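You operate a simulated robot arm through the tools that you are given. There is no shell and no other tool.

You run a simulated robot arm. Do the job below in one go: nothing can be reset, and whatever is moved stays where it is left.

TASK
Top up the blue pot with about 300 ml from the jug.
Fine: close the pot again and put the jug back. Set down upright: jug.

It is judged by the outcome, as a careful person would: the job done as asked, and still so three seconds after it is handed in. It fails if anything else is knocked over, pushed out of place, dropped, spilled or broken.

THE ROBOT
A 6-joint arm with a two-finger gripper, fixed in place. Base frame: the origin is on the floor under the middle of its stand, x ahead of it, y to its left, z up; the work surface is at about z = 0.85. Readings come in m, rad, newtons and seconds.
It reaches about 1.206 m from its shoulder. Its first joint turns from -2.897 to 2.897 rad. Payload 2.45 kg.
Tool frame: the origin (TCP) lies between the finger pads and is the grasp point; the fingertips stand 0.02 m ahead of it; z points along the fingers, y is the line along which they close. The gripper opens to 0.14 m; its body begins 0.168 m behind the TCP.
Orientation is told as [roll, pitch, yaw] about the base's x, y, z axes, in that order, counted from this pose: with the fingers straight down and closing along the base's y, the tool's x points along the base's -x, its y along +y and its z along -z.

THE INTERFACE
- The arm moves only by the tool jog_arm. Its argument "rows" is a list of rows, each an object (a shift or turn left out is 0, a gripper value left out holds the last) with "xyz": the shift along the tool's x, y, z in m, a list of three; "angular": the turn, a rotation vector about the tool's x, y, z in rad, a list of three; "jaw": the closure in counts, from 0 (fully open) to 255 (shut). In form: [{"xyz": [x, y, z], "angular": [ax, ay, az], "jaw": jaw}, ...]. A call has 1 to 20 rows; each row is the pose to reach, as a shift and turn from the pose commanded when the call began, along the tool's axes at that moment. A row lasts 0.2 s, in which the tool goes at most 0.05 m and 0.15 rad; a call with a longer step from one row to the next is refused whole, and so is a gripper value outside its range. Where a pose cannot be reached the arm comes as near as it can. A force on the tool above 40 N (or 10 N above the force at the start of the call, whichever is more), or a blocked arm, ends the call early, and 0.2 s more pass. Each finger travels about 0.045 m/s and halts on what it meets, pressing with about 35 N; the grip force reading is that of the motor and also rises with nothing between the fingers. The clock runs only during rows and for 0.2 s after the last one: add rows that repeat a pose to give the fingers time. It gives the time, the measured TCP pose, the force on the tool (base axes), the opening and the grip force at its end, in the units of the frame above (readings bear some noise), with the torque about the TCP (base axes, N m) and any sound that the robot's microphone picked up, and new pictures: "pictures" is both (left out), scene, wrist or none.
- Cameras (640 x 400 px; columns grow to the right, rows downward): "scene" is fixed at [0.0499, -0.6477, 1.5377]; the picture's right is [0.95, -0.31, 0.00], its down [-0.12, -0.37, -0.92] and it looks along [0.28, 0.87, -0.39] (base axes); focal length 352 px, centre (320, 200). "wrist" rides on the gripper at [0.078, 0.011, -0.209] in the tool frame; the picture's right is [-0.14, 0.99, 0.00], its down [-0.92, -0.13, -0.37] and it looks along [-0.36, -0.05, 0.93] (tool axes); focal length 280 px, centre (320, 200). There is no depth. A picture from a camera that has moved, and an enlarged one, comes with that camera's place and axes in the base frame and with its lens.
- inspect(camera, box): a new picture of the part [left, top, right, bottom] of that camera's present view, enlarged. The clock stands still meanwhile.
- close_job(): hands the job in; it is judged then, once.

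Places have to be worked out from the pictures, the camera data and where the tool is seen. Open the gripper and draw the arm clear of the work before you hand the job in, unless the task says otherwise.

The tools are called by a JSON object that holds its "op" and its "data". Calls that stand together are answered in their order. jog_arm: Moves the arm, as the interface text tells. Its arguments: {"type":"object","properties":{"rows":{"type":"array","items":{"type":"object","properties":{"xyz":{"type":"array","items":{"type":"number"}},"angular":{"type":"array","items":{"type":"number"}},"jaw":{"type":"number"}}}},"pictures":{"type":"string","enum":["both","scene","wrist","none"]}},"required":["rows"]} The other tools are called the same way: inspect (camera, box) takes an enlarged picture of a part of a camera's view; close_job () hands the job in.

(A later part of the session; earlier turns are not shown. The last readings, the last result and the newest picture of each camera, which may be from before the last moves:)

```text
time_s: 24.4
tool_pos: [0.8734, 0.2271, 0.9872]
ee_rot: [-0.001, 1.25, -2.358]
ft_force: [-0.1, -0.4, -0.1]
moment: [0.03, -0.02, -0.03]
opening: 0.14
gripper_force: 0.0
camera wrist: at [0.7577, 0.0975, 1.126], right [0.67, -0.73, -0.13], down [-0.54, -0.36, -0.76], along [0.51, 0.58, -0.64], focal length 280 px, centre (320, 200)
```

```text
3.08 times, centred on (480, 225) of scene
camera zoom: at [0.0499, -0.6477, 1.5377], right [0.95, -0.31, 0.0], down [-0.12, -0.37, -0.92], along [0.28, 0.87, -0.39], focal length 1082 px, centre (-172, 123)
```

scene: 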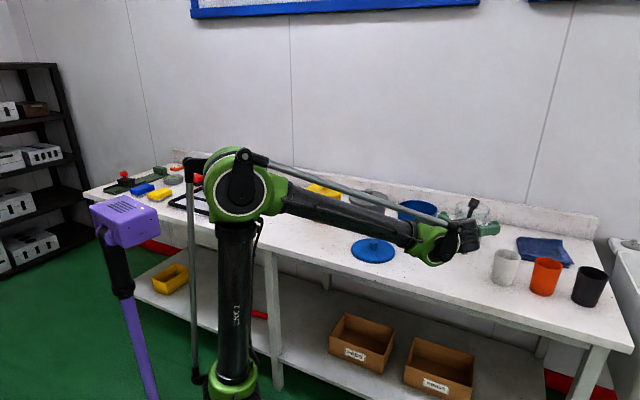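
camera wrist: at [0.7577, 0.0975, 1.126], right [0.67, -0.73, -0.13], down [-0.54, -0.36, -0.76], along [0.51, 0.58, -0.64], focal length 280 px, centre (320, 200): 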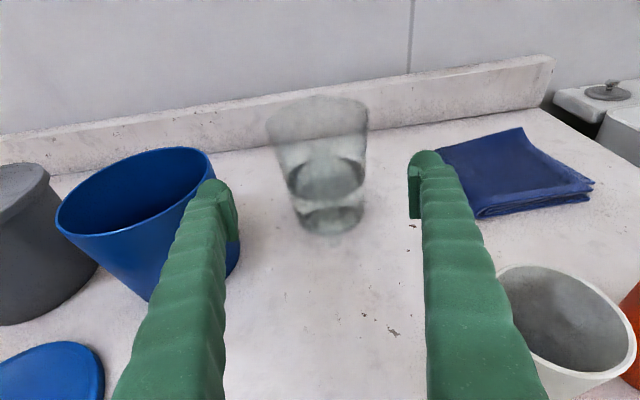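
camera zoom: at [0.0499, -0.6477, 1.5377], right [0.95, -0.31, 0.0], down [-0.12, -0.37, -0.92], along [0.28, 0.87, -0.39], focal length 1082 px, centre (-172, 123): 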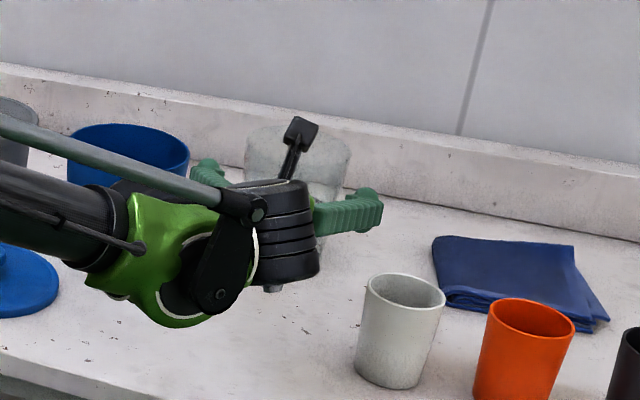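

Aligned within about 1 mm sideways with the jug (axis near (0.967, 0.320)). I lower to z≈0.93 just in front of the handle and advance about half the way, then check that fingers straddle it evenly.

{"op": "jog_arm", "data": {"rows": [{"xyz": [-0.024, 0.0005, 0.018], "jaw": 0}, {"xyz": [-0.0478, 0.001, 0.037], "jaw": 0}, {"xyz": [-0.0415, 0.001, 0.056], "jaw": 0}, {"xyz": [-0.0352, 0.001, 0.075], "jaw": 0}, {"xyz": [-0.0289, 0.001, 0.094], "jaw": 0}, {"xyz": [-0.0289, 0.001, 0.094], "jaw": 0}], "pictures": "both"}}

{"op": "inspect", "data": {"camera": "wrist", "box": [200, 60, 440, 260]}}

{"op": "inspect", "data": {"camera": "scene", "box": [400, 160, 560, 290]}}

```text
time_s: 25.8
tool_pos: [0.9301, 0.2849, 0.9285]
ee_rot: [0.001, 1.25, -2.358]
ft_force: [0.0, -0.8, -0.1]
moment: [0.02, 0.01, -0.01]
opening: 0.14
gripper_force: 0.0
camera wrist: at [0.8144, 0.1545, 1.0669], right [0.67, -0.73, -0.13], down [-0.54, -0.36, -0.76], along [0.51, 0.58, -0.64], focal length 280 px, centre (320, 200)
```

scene: 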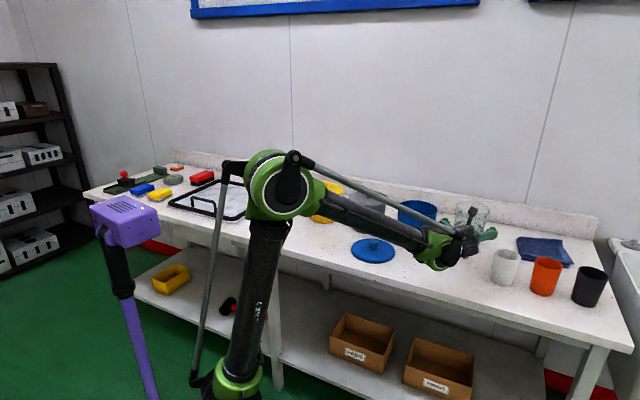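
wrist: 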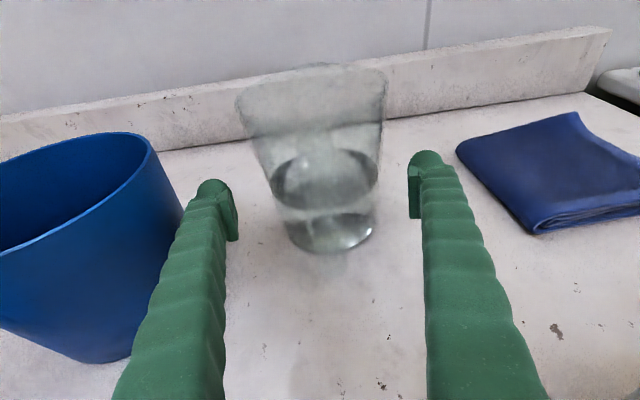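

```text
2.00 times, centred on (320, 160) of wrist
camera zoom: at [0.8144, 0.1545, 1.0669], right [0.67, -0.73, -0.13], down [-0.54, -0.36, -0.76], along [0.51, 0.58, -0.64], focal length 561 px, centre (320, 280)
```

zoom: 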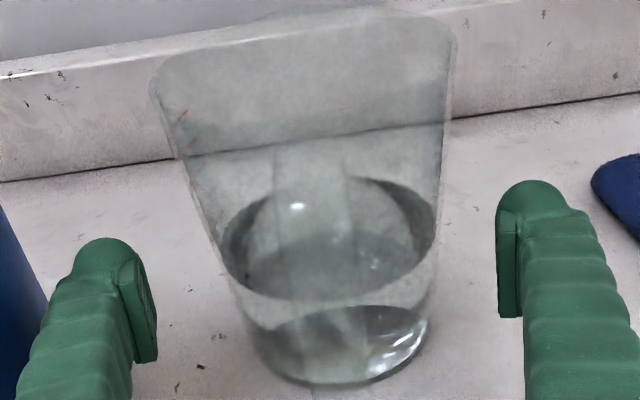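

```text
3.08 times, centred on (480, 225) of scene
camera zoom: at [0.0499, -0.6477, 1.5377], right [0.95, -0.31, 0.0], down [-0.12, -0.37, -0.92], along [0.28, 0.87, -0.39], focal length 1082 px, centre (-172, 123)
```

zoom: 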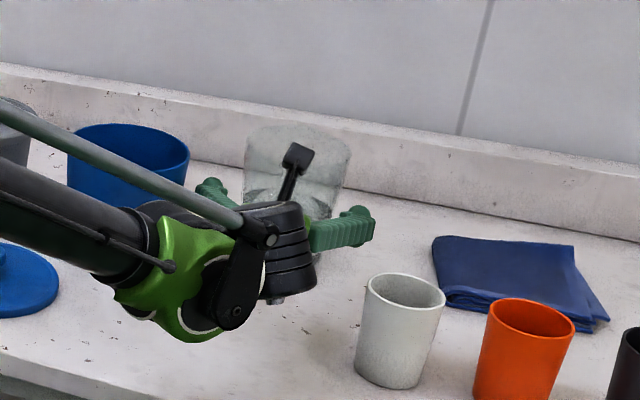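

Clearances look even and the wrist stays well above the table. I shift 1.5 mm sideways and advance the last 53 mm so the pads sit at the jug's axis.

{"op": "jog_arm", "data": {"rows": [{"xyz": [0.0056, 0.001, 0.017], "jaw": 0}, {"xyz": [0.0113, 0.0015, 0.034], "jaw": 0}, {"xyz": [0.0169, 0.0015, 0.0508], "jaw": 0}, {"xyz": [0.0169, 0.0015, 0.0508], "jaw": 0}], "pictures": "both"}}

{"op": "inspect", "data": {"camera": "wrist", "box": [180, 60, 460, 280]}}

{"op": "inspect", "data": {"camera": "scene", "box": [420, 160, 540, 270]}}

```text
time_s: 26.8
tool_pos: [0.97, 0.3202, 0.9293]
ee_rot: [0.0, 1.25, -2.356]
ft_force: [0.0, 0.2, -0.4]
moment: [-0.01, 0.02, -0.01]
opening: 0.1397
gripper_force: 0.0
camera wrist: at [0.8538, 0.19, 1.0678], right [0.67, -0.73, -0.13], down [-0.54, -0.36, -0.76], along [0.51, 0.58, -0.64], focal length 280 px, centre (320, 200)
```

scene: 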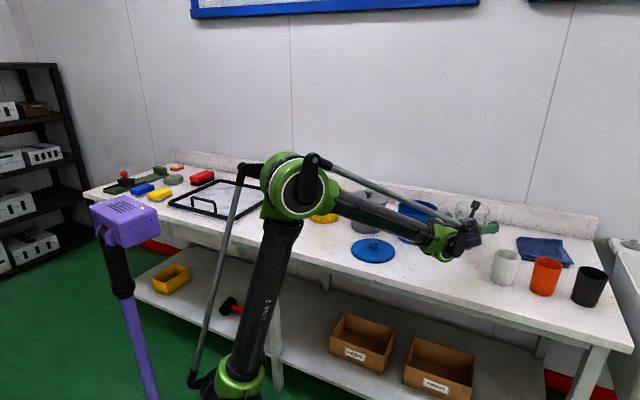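
wrist: 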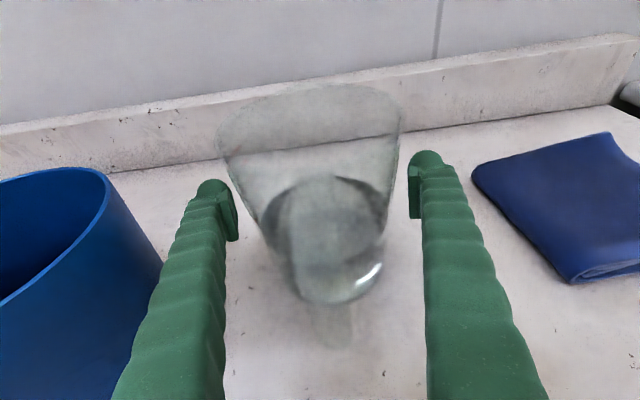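

```text
1.82 times, centred on (320, 170) of wrist
camera zoom: at [0.8538, 0.19, 1.0678], right [0.67, -0.73, -0.13], down [-0.54, -0.36, -0.76], along [0.51, 0.58, -0.64], focal length 510 px, centre (320, 254)
```

zoom: 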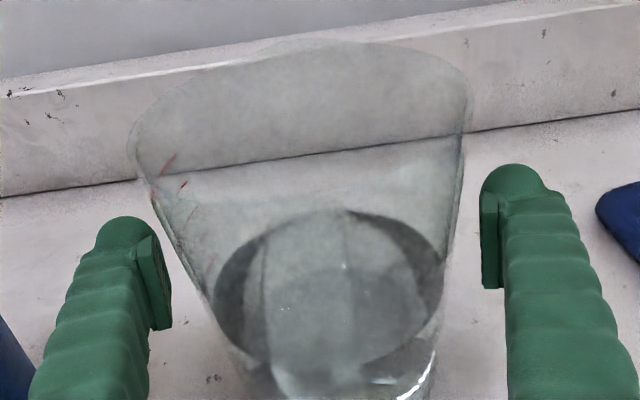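

```text
3.64 times, centred on (480, 215) of scene
camera zoom: at [0.0499, -0.6477, 1.5377], right [0.95, -0.31, 0.0], down [-0.12, -0.37, -0.92], along [0.28, 0.87, -0.39], focal length 1278 px, centre (-262, 146)
```

zoom: 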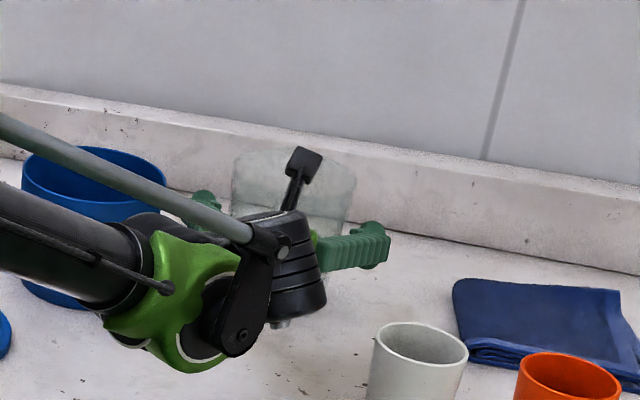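

The jug sits between the pads, about 2 mm left of centre. I shift 2 mm and close on the body.

{"op": "jog_arm", "data": {"rows": [{"xyz": [0, -0.002, 0], "jaw": 0}, {"xyz": [0, -0.002, 0], "jaw": 255}, {"xyz": [0, -0.002, 0], "jaw": 255}, {"xyz": [0, -0.002, 0], "jaw": 255}, {"xyz": [0, -0.002, 0], "jaw": 255}, {"xyz": [0, -0.002, 0], "jaw": 255}, {"xyz": [0, -0.002, 0], "jaw": 255}], "pictures": "wrist"}}

{"op": "inspect", "data": {"camera": "wrist", "box": [180, 60, 460, 280]}}

```text
time_s: 28.4
tool_pos: [0.9692, 0.3202, 0.9276]
ee_rot: [0.0, 1.249, -2.358]
ft_force: [0.9, -2.3, 1.9]
moment: [0.1, 0.08, 0.05]
opening: 0.1182
gripper_force: 35.0
camera wrist: at [0.8525, 0.1912, 1.0677], right [0.67, -0.73, -0.13], down [-0.54, -0.36, -0.76], along [0.51, 0.58, -0.64], focal length 280 px, centre (320, 200)
```

wrist: 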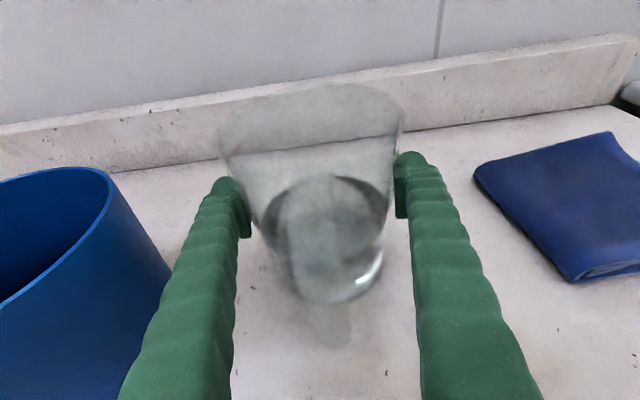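

```text
1.82 times, centred on (320, 170) of wrist
camera zoom: at [0.8525, 0.1912, 1.0677], right [0.67, -0.73, -0.13], down [-0.54, -0.36, -0.76], along [0.51, 0.58, -0.64], focal length 510 px, centre (320, 254)
```

zoom: 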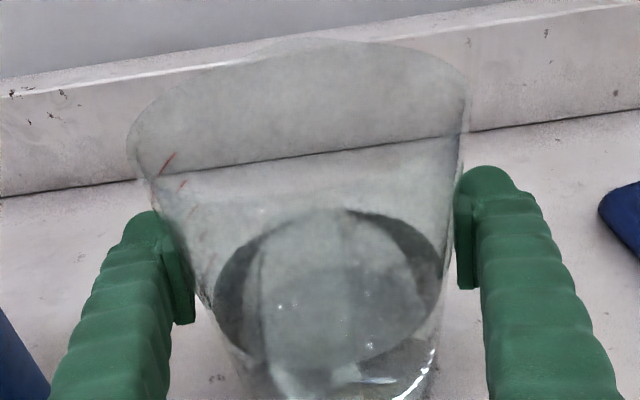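

Held firmly at 0.118 m with 35 N. I lift 12 mm slowly and read the weight.

{"op": "jog_arm", "data": {"rows": [{"xyz": [0.0038, 0, -0.0013], "jaw": 255}, {"xyz": [0.0076, 0, -0.0025], "jaw": 255}, {"xyz": [0.0114, 0, -0.0038], "jaw": 255}, {"xyz": [0.0114, 0, -0.0038], "jaw": 255}, {"xyz": [0.0114, 0, -0.0038], "jaw": 255}], "pictures": "both"}}

{"op": "inspect", "data": {"camera": "wrist", "box": [180, 60, 460, 320]}}

```text
time_s: 29.6
tool_pos: [0.9677, 0.3206, 0.9404]
ee_rot: [0.002, 1.249, -2.358]
ft_force: [-0.1, 0.5, -6.0]
moment: [0.04, -0.01, 0.01]
opening: 0.1183
gripper_force: 35.5
camera wrist: at [0.8525, 0.1911, 1.08], right [0.67, -0.73, -0.13], down [-0.54, -0.36, -0.76], along [0.51, 0.58, -0.64], focal length 280 px, centre (320, 200)
```

scene: 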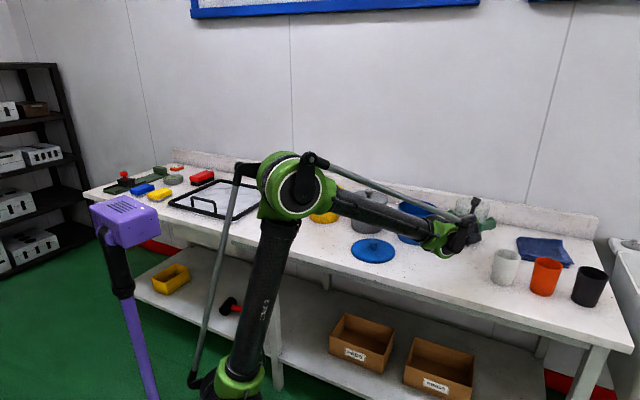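
wrist: 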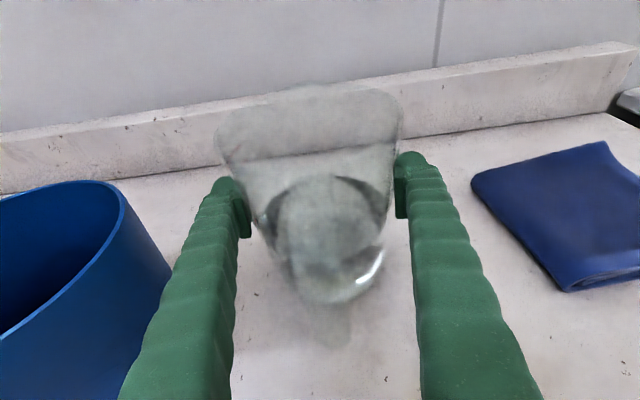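

```text
1.54 times, centred on (320, 190) of wrist
camera zoom: at [0.8525, 0.1911, 1.08], right [0.67, -0.73, -0.13], down [-0.54, -0.36, -0.76], along [0.51, 0.58, -0.64], focal length 431 px, centre (320, 215)
```

zoom: 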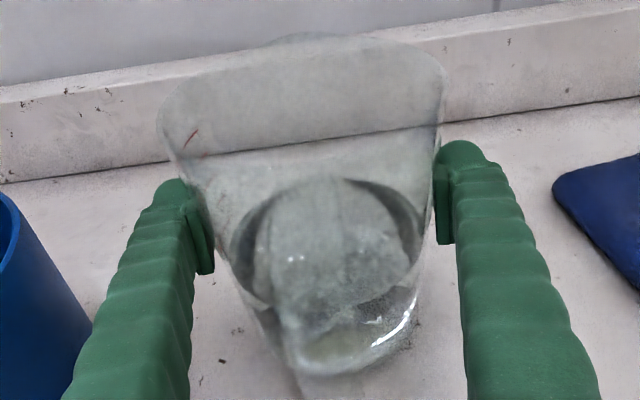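

The jug is off the table, upright and steady, total weight about 0.6 kg. I raise it to z≈1.13 and carry it level to a point short of the blue pot (TCP about (0.698, 0.322)), keeping its heading so the spout faces across the pot.

{"op": "jog_arm", "data": {"rows": [{"xyz": [0.02, 0, -0.0066], "jaw": 255}, {"xyz": [0.048, 0, -0.016], "jaw": 255}, {"xyz": [0.08, 0, -0.0266], "jaw": 255}, {"xyz": [0.112, 0, -0.0372], "jaw": 255}, {"xyz": [0.144, 0, -0.0478], "jaw": 255}, {"xyz": [0.168, 0, -0.0558], "jaw": 255}, {"xyz": [0.1803, 0, -0.0599], "jaw": 255}, {"xyz": [0.1758, -0.0144, -0.0735], "jaw": 255}, {"xyz": [0.1683, -0.0384, -0.0962], "jaw": 255}, {"xyz": [0.1593, -0.0672, -0.1234], "jaw": 255}, {"xyz": [0.1502, -0.096, -0.1506], "jaw": 255}, {"xyz": [0.1412, -0.1248, -0.1778], "jaw": 255}, {"xyz": [0.1321, -0.1536, -0.205], "jaw": 255}, {"xyz": [0.1246, -0.1776, -0.2276], "jaw": 255}, {"xyz": [0.1201, -0.192, -0.2412], "jaw": 255}, {"xyz": [0.1201, -0.192, -0.2412], "jaw": 255}, {"xyz": [0.1201, -0.192, -0.2412], "jaw": 255}], "pictures": "both"}}

{"op": "inspect", "data": {"camera": "scene", "box": [320, 100, 480, 260]}}

```text
time_s: 33.2
tool_pos: [0.6978, 0.3213, 1.1285]
ee_rot: [0.0, 1.25, -2.357]
ft_force: [0.4, 0.2, -5.9]
moment: [0.02, -0.01, 0.01]
opening: 0.1183
gripper_force: 34.8
camera wrist: at [0.5823, 0.1918, 1.2682], right [0.67, -0.73, -0.13], down [-0.54, -0.36, -0.76], along [0.51, 0.58, -0.64], focal length 280 px, centre (320, 200)
```

scene: 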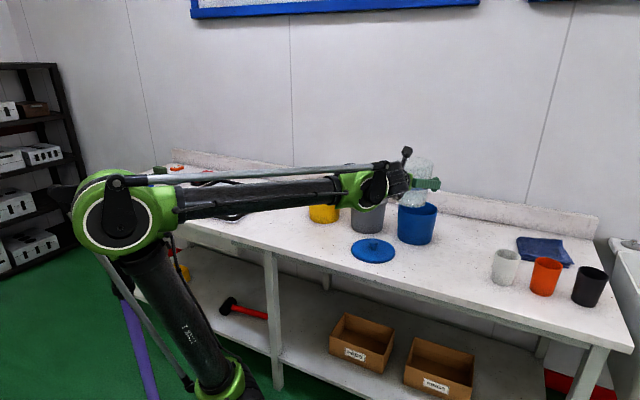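
wrist: 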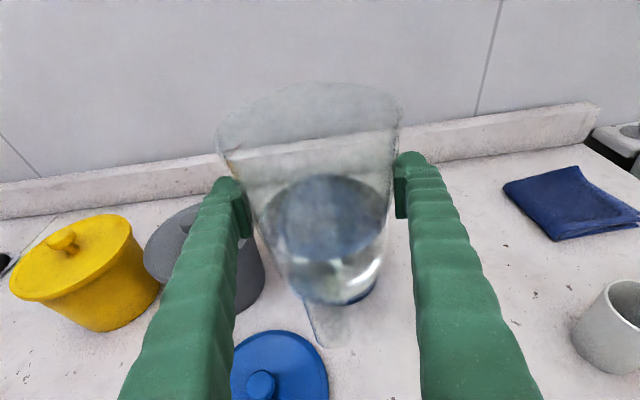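

```text
2.50 times, centred on (400, 180) of scene
camera zoom: at [0.0499, -0.6477, 1.5377], right [0.95, -0.31, 0.0], down [-0.12, -0.37, -0.92], along [0.28, 0.87, -0.39], focal length 879 px, centre (120, 250)
```

zoom: 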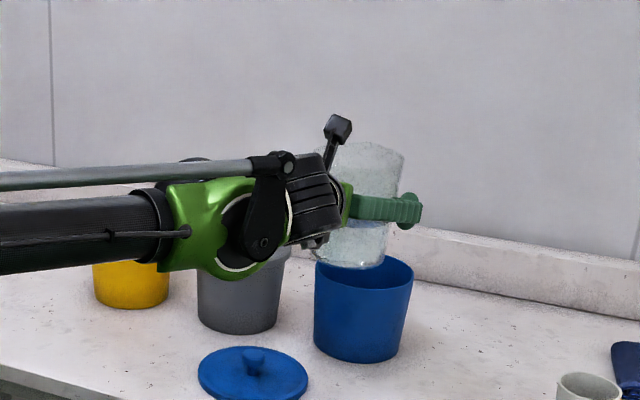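

The jug hangs upright just before the pot. I take a few weight readings as a baseline and look at the graduation marks.

{"op": "jog_arm", "data": {"rows": [{"xyz": [0, 0, 0], "jaw": 255}], "pictures": "none"}}

{"op": "jog_arm", "data": {"rows": [{"xyz": [0, 0, 0], "jaw": 255}], "pictures": "none"}}

{"op": "jog_arm", "data": {"rows": [{"xyz": [0, 0, 0], "jaw": 255}], "pictures": "none"}}

{"op": "jog_arm", "data": {"rows": [{"xyz": [0, 0, 0], "jaw": 255}], "pictures": "none"}}

{"op": "jog_arm", "data": {"rows": [{"xyz": [0, 0, 0], "jaw": 255}], "pictures": "none"}}

{"op": "jog_arm", "data": {"rows": [{"xyz": [0, 0, 0], "jaw": 255}], "pictures": "none"}}

{"op": "inspect", "data": {"camera": "wrist", "box": [200, 70, 420, 350]}}

{"op": "inspect", "data": {"camera": "scene", "box": [390, 145, 450, 220]}}

```text
time_s: 33.6
tool_pos: [0.6977, 0.3213, 1.129]
ee_rot: [0.0, 1.249, -2.356]
ft_force: [0.9, 0.1, -5.8]
moment: [0.02, 0.02, 0.01]
opening: 0.118
gripper_force: 34.8
```

```text
time_s: 34.0
tool_pos: [0.6982, 0.321, 1.1289]
ee_rot: [0.001, 1.249, -2.357]
ft_force: [-1.4, 0.0, -6.1]
moment: [0.01, -0.01, -0.01]
opening: 0.1183
gripper_force: 34.9
```

```text
time_s: 34.4
tool_pos: [0.6984, 0.3198, 1.128]
ee_rot: [-0.001, 1.251, -2.355]
ft_force: [-0.4, -0.5, -6.6]
moment: [0.0, -0.01, 0.02]
opening: 0.1181
gripper_force: 35.0
```

```text
time_s: 34.8
tool_pos: [0.6977, 0.3215, 1.129]
ee_rot: [0.001, 1.25, -2.354]
ft_force: [-0.7, -0.1, -5.7]
moment: [0.02, 0.02, 0.0]
opening: 0.1181
gripper_force: 34.8
```

```text
time_s: 35.2
tool_pos: [0.6969, 0.3211, 1.1293]
ee_rot: [0.0, 1.25, -2.356]
ft_force: [0.3, 0.6, -5.3]
moment: [0.01, -0.02, -0.01]
opening: 0.118
gripper_force: 34.6
```

```text
time_s: 35.6
tool_pos: [0.6973, 0.3212, 1.1293]
ee_rot: [-0.001, 1.247, -2.357]
ft_force: [-0.2, 0.5, -6.3]
moment: [0.01, 0.0, -0.01]
opening: 0.1181
gripper_force: 35.2
```

```text
1.43 times, centred on (310, 210) of wrist
camera zoom: at [0.5824, 0.1918, 1.2682], right [0.67, -0.73, -0.13], down [-0.54, -0.36, -0.76], along [0.51, 0.58, -0.64], focal length 401 px, centre (334, 186)
```

zoom: 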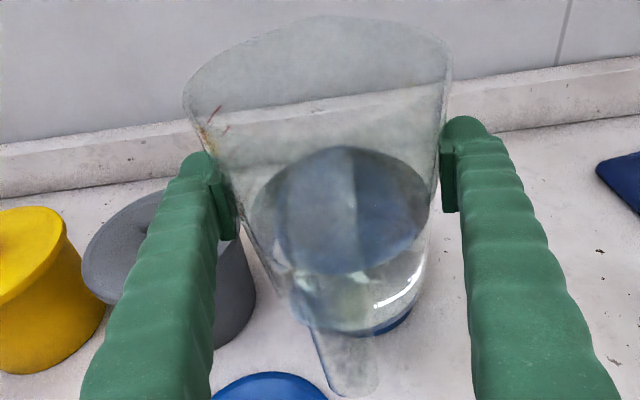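

```text
5.33 times, centred on (420, 182) of scene
camera zoom: at [0.0499, -0.6477, 1.5377], right [0.95, -0.31, 0.0], down [-0.12, -0.37, -0.92], along [0.28, 0.87, -0.39], focal length 1875 px, centre (-213, 293)
```

zoom: 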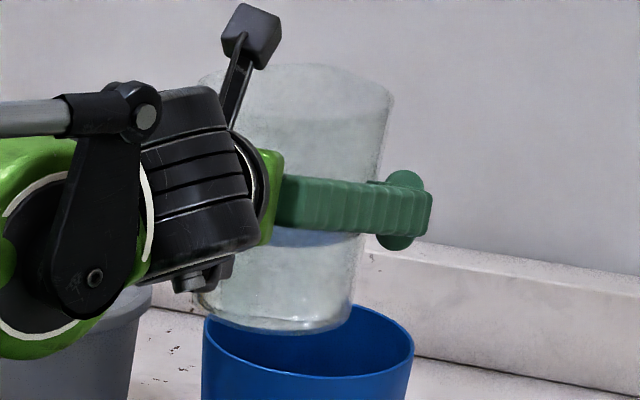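

Baseline total is about 5.96 N (0.608 kg), so after 300 ml it should read about 3.0 N. I lower a bit and tip the jug gently to 40°, which should stay just short of pouring.

{"op": "jog_arm", "data": {"rows": [{"xyz": [-0.004, 0, 0.0013], "angular": [0, -0.05, 0], "jaw": 255}, {"xyz": [-0.0085, 0, 0.0028], "angular": [0, -0.12, 0], "jaw": 255}, {"xyz": [-0.013, 0, 0.0043], "angular": [0, -0.19, 0], "jaw": 255}, {"xyz": [-0.0175, 0, 0.0058], "angular": [0, -0.26, 0], "jaw": 255}, {"xyz": [-0.022, 0, 0.0073], "angular": [0, -0.33, 0], "jaw": 255}, {"xyz": [-0.0265, 0, 0.0088], "angular": [0, -0.4, 0], "jaw": 255}, {"xyz": [-0.0285, 0, 0.0095], "angular": [0, -0.47, 0], "jaw": 255}, {"xyz": [-0.0285, 0, 0.0095], "angular": [0, -0.54, 0], "jaw": 255}, {"xyz": [-0.0285, 0, 0.0095], "angular": [0, -0.61, 0], "jaw": 255}, {"xyz": [-0.0285, 0, 0.0095], "angular": [0, -0.67, 0], "jaw": 255}, {"xyz": [-0.0285, 0, 0.0095], "angular": [0, -0.7, 0], "jaw": 255}, {"xyz": [-0.0285, 0, 0.0095], "angular": [0, -0.7, 0], "jaw": 255}], "pictures": "both"}}

{"op": "inspect", "data": {"camera": "scene", "box": [370, 130, 470, 260]}}

{"op": "inspect", "data": {"camera": "wrist", "box": [180, 40, 460, 300]}}

```text
time_s: 38.2
tool_pos: [0.6994, 0.323, 1.0995]
ee_rot: [-0.001, 0.551, -2.357]
ft_force: [-0.1, -0.1, -5.2]
moment: [0.06, -0.03, -0.02]
opening: 0.118
gripper_force: 34.5
camera wrist: at [0.6755, 0.2857, 1.3175], right [0.62, -0.78, -0.07], down [-0.78, -0.6, -0.17], along [0.09, 0.16, -0.98], focal length 280 px, centre (320, 200)
```

scene: 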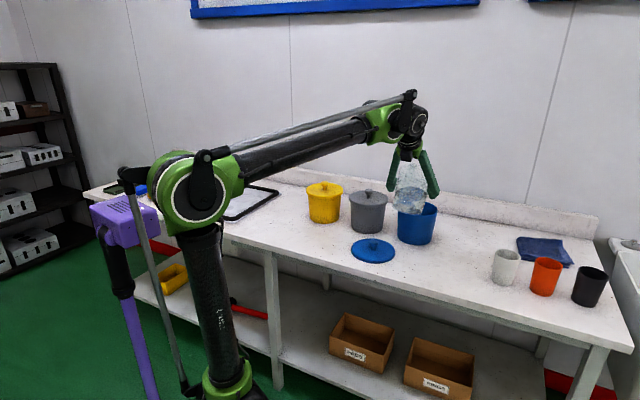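
wrist: 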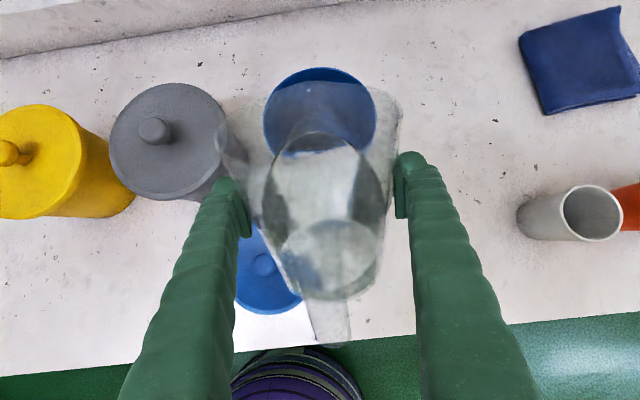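

```text
3.08 times, centred on (420, 195) of scene
camera zoom: at [0.0499, -0.6477, 1.5377], right [0.95, -0.31, 0.0], down [-0.12, -0.37, -0.92], along [0.28, 0.87, -0.39], focal length 1082 px, centre (12, 215)
```

zoom: 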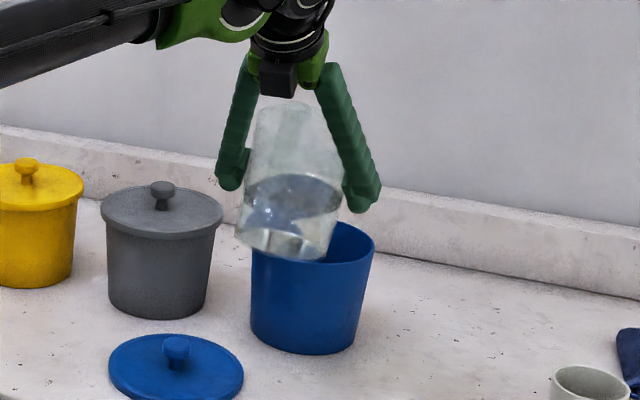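

```text
1.54 times, centred on (320, 170) of wrist
camera zoom: at [0.6755, 0.2857, 1.3175], right [0.62, -0.78, -0.07], down [-0.78, -0.6, -0.17], along [0.09, 0.16, -0.98], focal length 431 px, centre (320, 246)
```

zoom: 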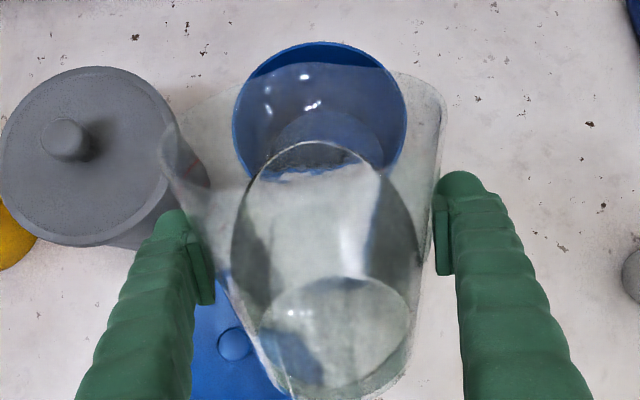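

No water has left yet; the lip is over the pot's mouth (n≈0.818, pot spanning ≈0.77–0.91) and centred sideways. I lower 2 cm more and tip to 46°.

{"op": "jog_arm", "data": {"rows": [{"xyz": [-0.003, 0, 0.005], "angular": [0, -0.03, 0], "jaw": 255}, {"xyz": [-0.007, 0, 0.011], "angular": [0, -0.06, 0], "jaw": 255}, {"xyz": [-0.0105, 0, 0.017], "angular": [0, -0.09, 0], "jaw": 255}, {"xyz": [-0.0105, 0, 0.017], "angular": [0, -0.1, 0], "jaw": 255}, {"xyz": [-0.0105, 0, 0.017], "angular": [0, -0.1, 0], "jaw": 255}, {"xyz": [-0.0105, 0, 0.017], "angular": [0, -0.1, 0], "jaw": 255}], "pictures": "wrist"}}

{"op": "inspect", "data": {"camera": "scene", "box": [370, 130, 470, 260]}}

{"op": "inspect", "data": {"camera": "wrist", "box": [180, 40, 460, 300]}}

```text
time_s: 39.6
tool_pos: [0.6969, 0.3216, 1.079]
ee_rot: [0.0, 0.451, -2.356]
ft_force: [0.2, -0.1, -5.7]
moment: [0.09, -0.1, 0.04]
opening: 0.1179
gripper_force: 34.9
camera wrist: at [0.6905, 0.3013, 1.3004], right [0.61, -0.79, -0.06], down [-0.79, -0.61, -0.07], along [0.02, 0.09, -1.0], focal length 280 px, centre (320, 200)
```

wrist: 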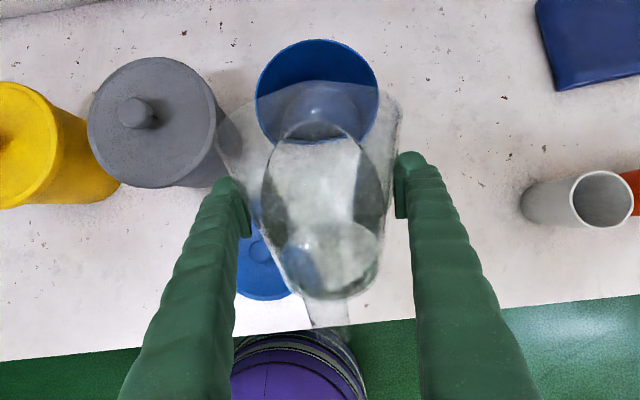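

```text
3.08 times, centred on (420, 195) of scene
camera zoom: at [0.0499, -0.6477, 1.5377], right [0.95, -0.31, 0.0], down [-0.12, -0.37, -0.92], along [0.28, 0.87, -0.39], focal length 1082 px, centre (12, 215)
```

zoom: 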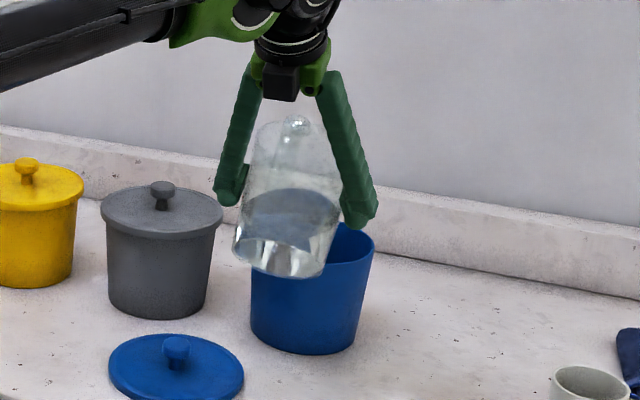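

```text
1.54 times, centred on (320, 170) of wrist
camera zoom: at [0.6905, 0.3013, 1.3004], right [0.61, -0.79, -0.06], down [-0.79, -0.61, -0.07], along [0.02, 0.09, -1.0], focal length 431 px, centre (320, 246)
```

zoom: 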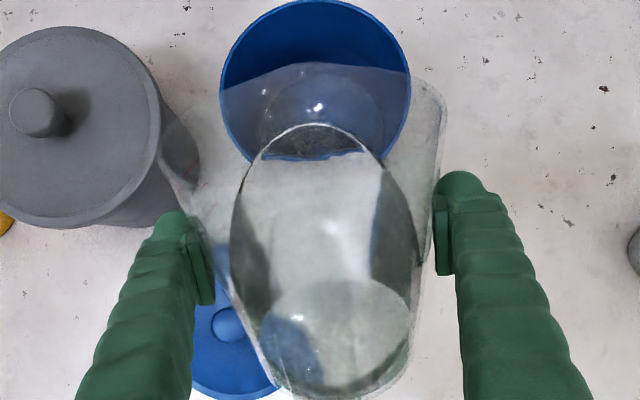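

Water still about 4 cm short of the lip. I tip on to about 52° and look again.

{"op": "jog_arm", "data": {"rows": [{"xyz": [0, 0, 0], "angular": [0, -0.03, 0], "jaw": 255}, {"xyz": [0, 0, 0], "angular": [0, -0.06, 0], "jaw": 255}, {"xyz": [0, 0, 0], "angular": [0, -0.09, 0], "jaw": 255}, {"xyz": [0, 0, 0], "angular": [0, -0.107, 0], "jaw": 255}, {"xyz": [0, 0, 0], "angular": [0, -0.107, 0], "jaw": 255}], "pictures": "wrist"}}

{"op": "inspect", "data": {"camera": "scene", "box": [370, 130, 470, 260]}}

{"op": "inspect", "data": {"camera": "wrist", "box": [180, 30, 460, 290]}}

```text
time_s: 40.8
tool_pos: [0.6977, 0.3231, 1.0795]
ee_rot: [0.001, 0.342, -2.356]
ft_force: [0.7, -0.8, -5.7]
moment: [0.07, -0.1, 0.01]
opening: 0.1179
gripper_force: 34.5
camera wrist: at [0.7077, 0.3179, 1.3017], right [0.61, -0.79, -0.05], down [-0.79, -0.61, 0.04], along [-0.06, 0.01, -1.0], focal length 280 px, centre (320, 200)
```

wrist: 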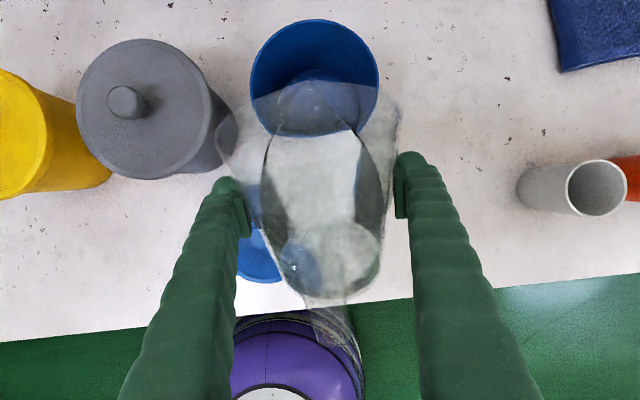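

```text
3.08 times, centred on (420, 195) of scene
camera zoom: at [0.0499, -0.6477, 1.5377], right [0.95, -0.31, 0.0], down [-0.12, -0.37, -0.92], along [0.28, 0.87, -0.39], focal length 1082 px, centre (12, 215)
```

zoom: 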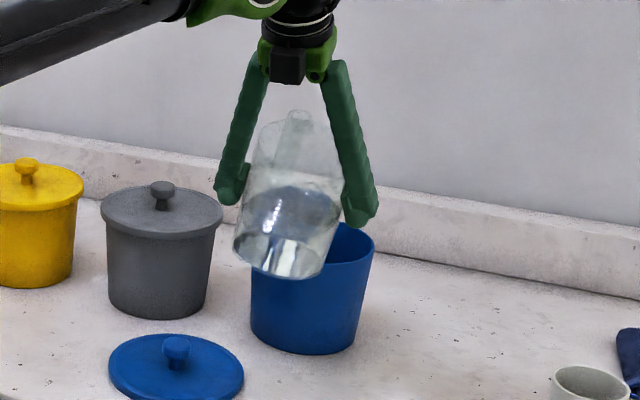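

```text
1.54 times, centred on (320, 160) of wrist
camera zoom: at [0.7077, 0.3179, 1.3017], right [0.61, -0.79, -0.05], down [-0.79, -0.61, 0.04], along [-0.06, 0.01, -1.0], focal length 431 px, centre (320, 262)
```

zoom: 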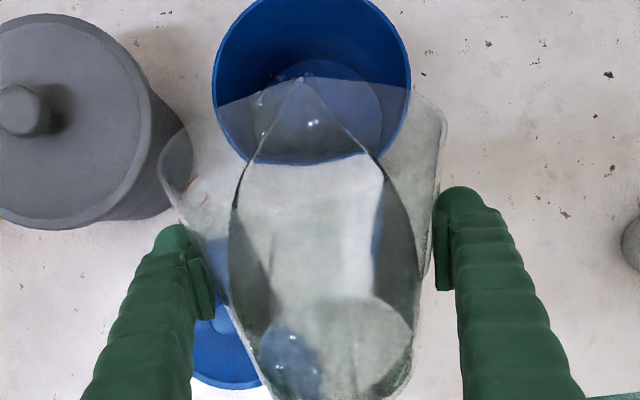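

The water has just reached the spout tip, which sits over the pot's middle line. I tip another 4° and hold to watch the stream and the weight.

{"op": "jog_arm", "data": {"rows": [{"xyz": [0, 0, 0], "angular": [0, -0.02, 0], "jaw": 255}, {"xyz": [0, 0, 0], "angular": [0, -0.04, 0], "jaw": 255}, {"xyz": [0, 0, 0], "angular": [0, -0.06, 0], "jaw": 255}, {"xyz": [0, 0, 0], "angular": [0, -0.07, 0], "jaw": 255}], "pictures": "wrist"}}

{"op": "inspect", "data": {"camera": "scene", "box": [370, 130, 470, 260]}}

{"op": "inspect", "data": {"camera": "wrist", "box": [180, 0, 460, 260]}}

```text
time_s: 41.8
tool_pos: [0.6995, 0.3221, 1.0807]
ee_rot: [-0.002, 0.272, -2.356]
ft_force: [0.0, -0.2, -5.2]
moment: [0.04, -0.04, -0.02]
opening: 0.1179
gripper_force: 35.4
camera wrist: at [0.7191, 0.3288, 1.3012], right [0.61, -0.79, -0.04], down [-0.79, -0.61, 0.11], along [-0.11, -0.04, -0.99], focal length 280 px, centre (320, 200)
```

wrist: 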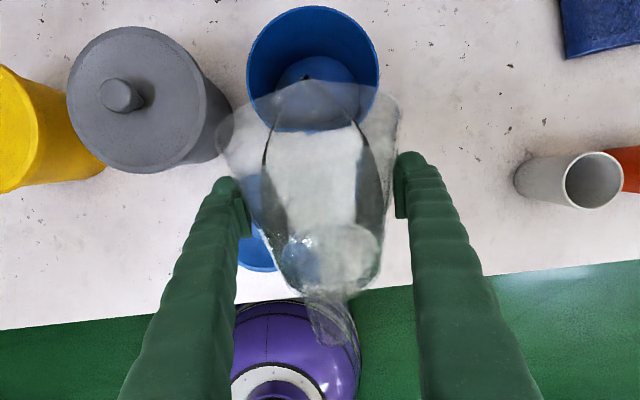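

```text
3.08 times, centred on (420, 195) of scene
camera zoom: at [0.0499, -0.6477, 1.5377], right [0.95, -0.31, 0.0], down [-0.12, -0.37, -0.92], along [0.28, 0.87, -0.39], focal length 1082 px, centre (12, 215)
```

zoom: 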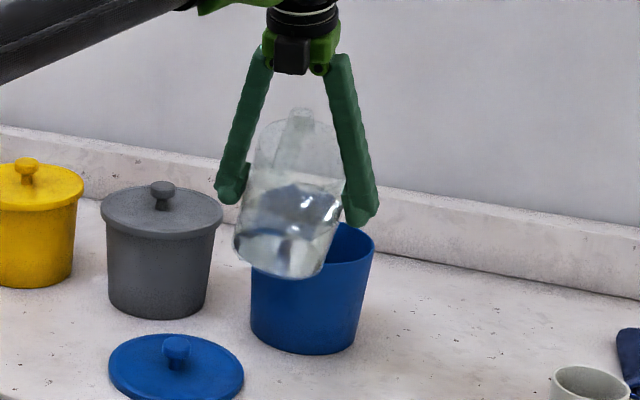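

```text
1.54 times, centred on (320, 130) of wrist
camera zoom: at [0.7191, 0.3288, 1.3012], right [0.61, -0.79, -0.04], down [-0.79, -0.61, 0.11], along [-0.11, -0.04, -0.99], focal length 431 px, centre (320, 308)
```

zoom: 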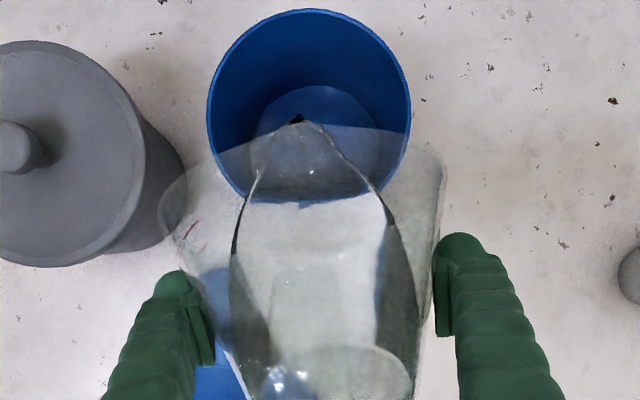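

The stream has begun at the spout tip and falls inside the pot; weight about 5.2 N. I hold here a moment and read again.

{"op": "jog_arm", "data": {"rows": [{"xyz": [0, 0, 0], "jaw": 255}, {"xyz": [0, 0, 0], "jaw": 255}], "pictures": "none"}}

{"op": "jog_arm", "data": {"rows": [{"xyz": [0, 0, 0], "jaw": 255}, {"xyz": [0, 0, 0], "jaw": 255}], "pictures": "wrist"}}

{"op": "inspect", "data": {"camera": "wrist", "box": [180, 0, 460, 260]}}

```text
time_s: 42.4
tool_pos: [0.6987, 0.3222, 1.0797]
ee_rot: [0.001, 0.273, -2.359]
ft_force: [0.5, 0.1, -6.1]
moment: [0.09, -0.04, -0.05]
opening: 0.1176
gripper_force: 34.7
```

```text
time_s: 43.0
tool_pos: [0.6986, 0.3212, 1.0797]
ee_rot: [0.0, 0.272, -2.356]
ft_force: [0.6, 0.4, -6.4]
moment: [0.05, -0.07, -0.03]
opening: 0.118
gripper_force: 34.8
camera wrist: at [0.719, 0.3287, 1.3011], right [0.61, -0.79, -0.04], down [-0.79, -0.61, 0.11], along [-0.11, -0.04, -0.99], focal length 280 px, centre (320, 200)
```

wrist: 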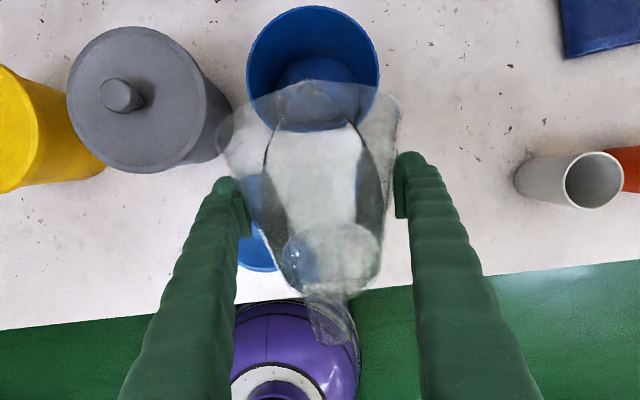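

```text
1.54 times, centred on (320, 130) of wrist
camera zoom: at [0.719, 0.3287, 1.3011], right [0.61, -0.79, -0.04], down [-0.79, -0.61, 0.11], along [-0.11, -0.04, -0.99], focal length 431 px, centre (320, 308)
```

zoom: 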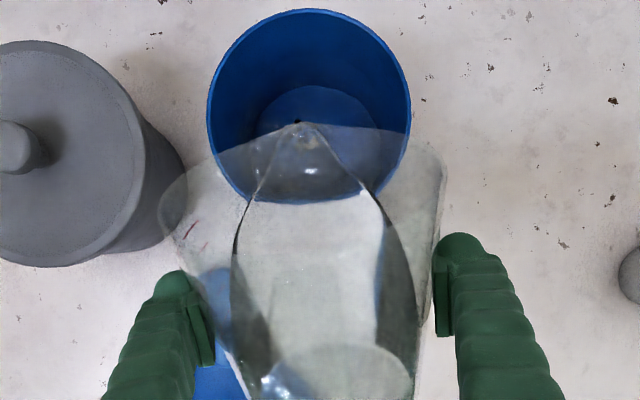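

Weight is still about 6 N, so only a trickle has left. I tip another 4° (to ~60°), hold, and weigh.

{"op": "jog_arm", "data": {"rows": [{"xyz": [0, 0, 0], "angular": [0, -0.02, 0], "jaw": 255}, {"xyz": [0, 0, 0], "angular": [0, -0.04, 0], "jaw": 255}, {"xyz": [0, 0, 0], "angular": [0, -0.06, 0], "jaw": 255}, {"xyz": [0, 0, 0], "angular": [0, -0.07, 0], "jaw": 255}], "pictures": "both"}}

{"op": "inspect", "data": {"camera": "wrist", "box": [180, 0, 460, 260]}}

{"op": "inspect", "data": {"camera": "scene", "box": [370, 130, 470, 260]}}

{"op": "jog_arm", "data": {"rows": [{"xyz": [0, 0, 0], "jaw": 255}], "pictures": "none"}}

{"op": "jog_arm", "data": {"rows": [{"xyz": [0, 0, 0], "jaw": 255}], "pictures": "none"}}

{"op": "jog_arm", "data": {"rows": [{"xyz": [0, 0, 0], "jaw": 255}], "pictures": "none"}}

```text
time_s: 44.0
tool_pos: [0.6977, 0.3228, 1.0799]
ee_rot: [0.0, 0.203, -2.356]
ft_force: [0.4, 0.6, -5.5]
moment: [0.01, -0.05, -0.01]
opening: 0.1176
gripper_force: 34.9
camera wrist: at [0.7301, 0.3397, 1.2987], right [0.6, -0.8, -0.03], down [-0.78, -0.6, 0.18], along [-0.16, -0.08, -0.98], focal length 280 px, centre (320, 200)
```

scene: 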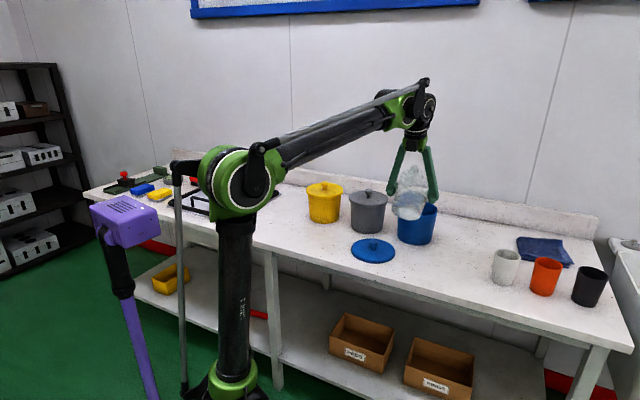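
wrist: 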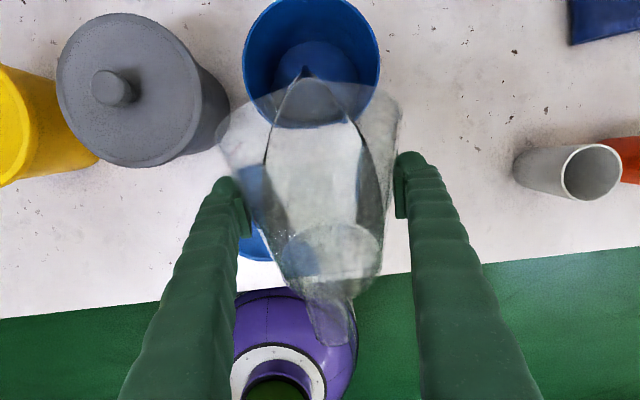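

```text
1.54 times, centred on (320, 130) of wrist
camera zoom: at [0.7301, 0.3397, 1.2987], right [0.6, -0.8, -0.03], down [-0.78, -0.6, 0.18], along [-0.16, -0.08, -0.98], focal length 431 px, centre (320, 308)
```

zoom: 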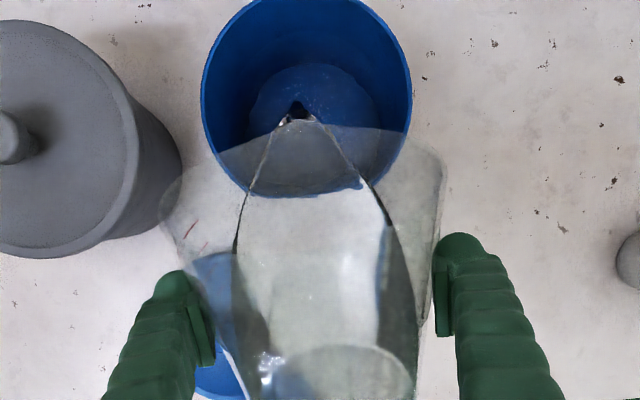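

```text
3.08 times, centred on (420, 195) of scene
camera zoom: at [0.0499, -0.6477, 1.5377], right [0.95, -0.31, 0.0], down [-0.12, -0.37, -0.92], along [0.28, 0.87, -0.39], focal length 1082 px, centre (12, 215)
```

zoom: 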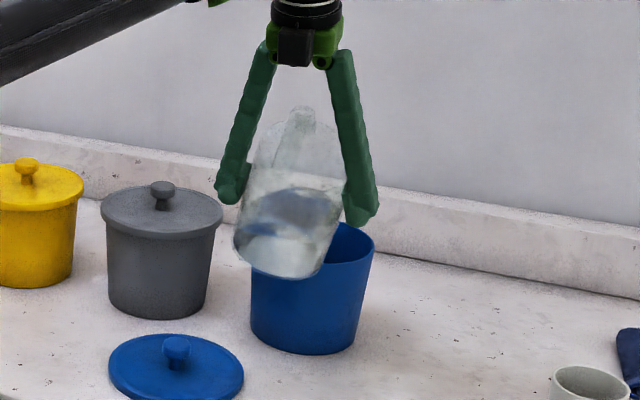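

```text
time_s: 44.4
tool_pos: [0.6978, 0.3224, 1.0794]
ee_rot: [-0.002, 0.203, -2.356]
ft_force: [-0.6, -0.3, -5.0]
moment: [0.01, -0.09, 0.01]
opening: 0.1176
gripper_force: 35.2
```

```text
time_s: 44.8
tool_pos: [0.699, 0.3216, 1.0797]
ee_rot: [-0.001, 0.203, -2.358]
ft_force: [-0.2, 0.2, -4.6]
moment: [0.04, -0.06, 0.01]
opening: 0.1177
gripper_force: 35.3
```

```text
time_s: 45.2
tool_pos: [0.6968, 0.3216, 1.0788]
ee_rot: [0.0, 0.205, -2.355]
ft_force: [0.2, 0.4, -4.5]
moment: [0.05, -0.03, 0.01]
opening: 0.1177
gripper_force: 34.5
```

The stream runs cleanly into the pot. I keep holding and weighing.

{"op": "jog_arm", "data": {"rows": [{"xyz": [0, 0, 0], "jaw": 255}], "pictures": "wrist"}}

{"op": "inspect", "data": {"camera": "wrist", "box": [180, 0, 460, 260]}}

{"op": "jog_arm", "data": {"rows": [{"xyz": [0, 0, 0], "jaw": 255}], "pictures": "none"}}

{"op": "jog_arm", "data": {"rows": [{"xyz": [0, 0, 0], "jaw": 255}], "pictures": "none"}}

```text
time_s: 45.6
tool_pos: [0.6996, 0.3218, 1.0797]
ee_rot: [0.0, 0.204, -2.355]
ft_force: [-1.4, -0.1, -4.8]
moment: [0.09, -0.04, -0.01]
opening: 0.1176
gripper_force: 35.1
camera wrist: at [0.73, 0.3395, 1.2987], right [0.6, -0.8, -0.03], down [-0.78, -0.6, 0.18], along [-0.16, -0.08, -0.98], focal length 280 px, centre (320, 200)
```

wrist: 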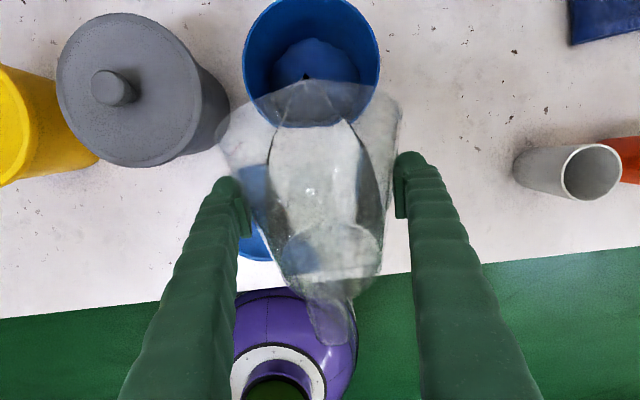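

```text
1.54 times, centred on (320, 130) of wrist
camera zoom: at [0.73, 0.3395, 1.2987], right [0.6, -0.8, -0.03], down [-0.78, -0.6, 0.18], along [-0.16, -0.08, -0.98], focal length 431 px, centre (320, 308)
```

zoom: 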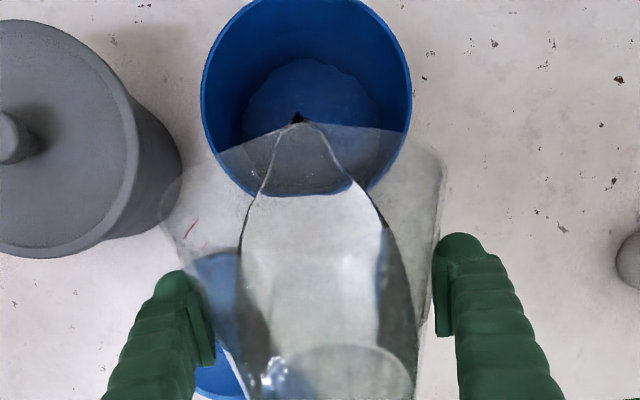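

```text
time_s: 46.0
tool_pos: [0.6982, 0.3225, 1.0789]
ee_rot: [0.0, 0.203, -2.354]
ft_force: [-0.5, -0.1, -5.4]
moment: [0.04, -0.07, -0.01]
opening: 0.1176
gripper_force: 35.1
```

```text
time_s: 46.4
tool_pos: [0.6984, 0.3222, 1.0794]
ee_rot: [-0.001, 0.203, -2.356]
ft_force: [-0.6, 0.7, -4.2]
moment: [0.02, -0.05, 0.01]
opening: 0.1173
gripper_force: 35.1
```

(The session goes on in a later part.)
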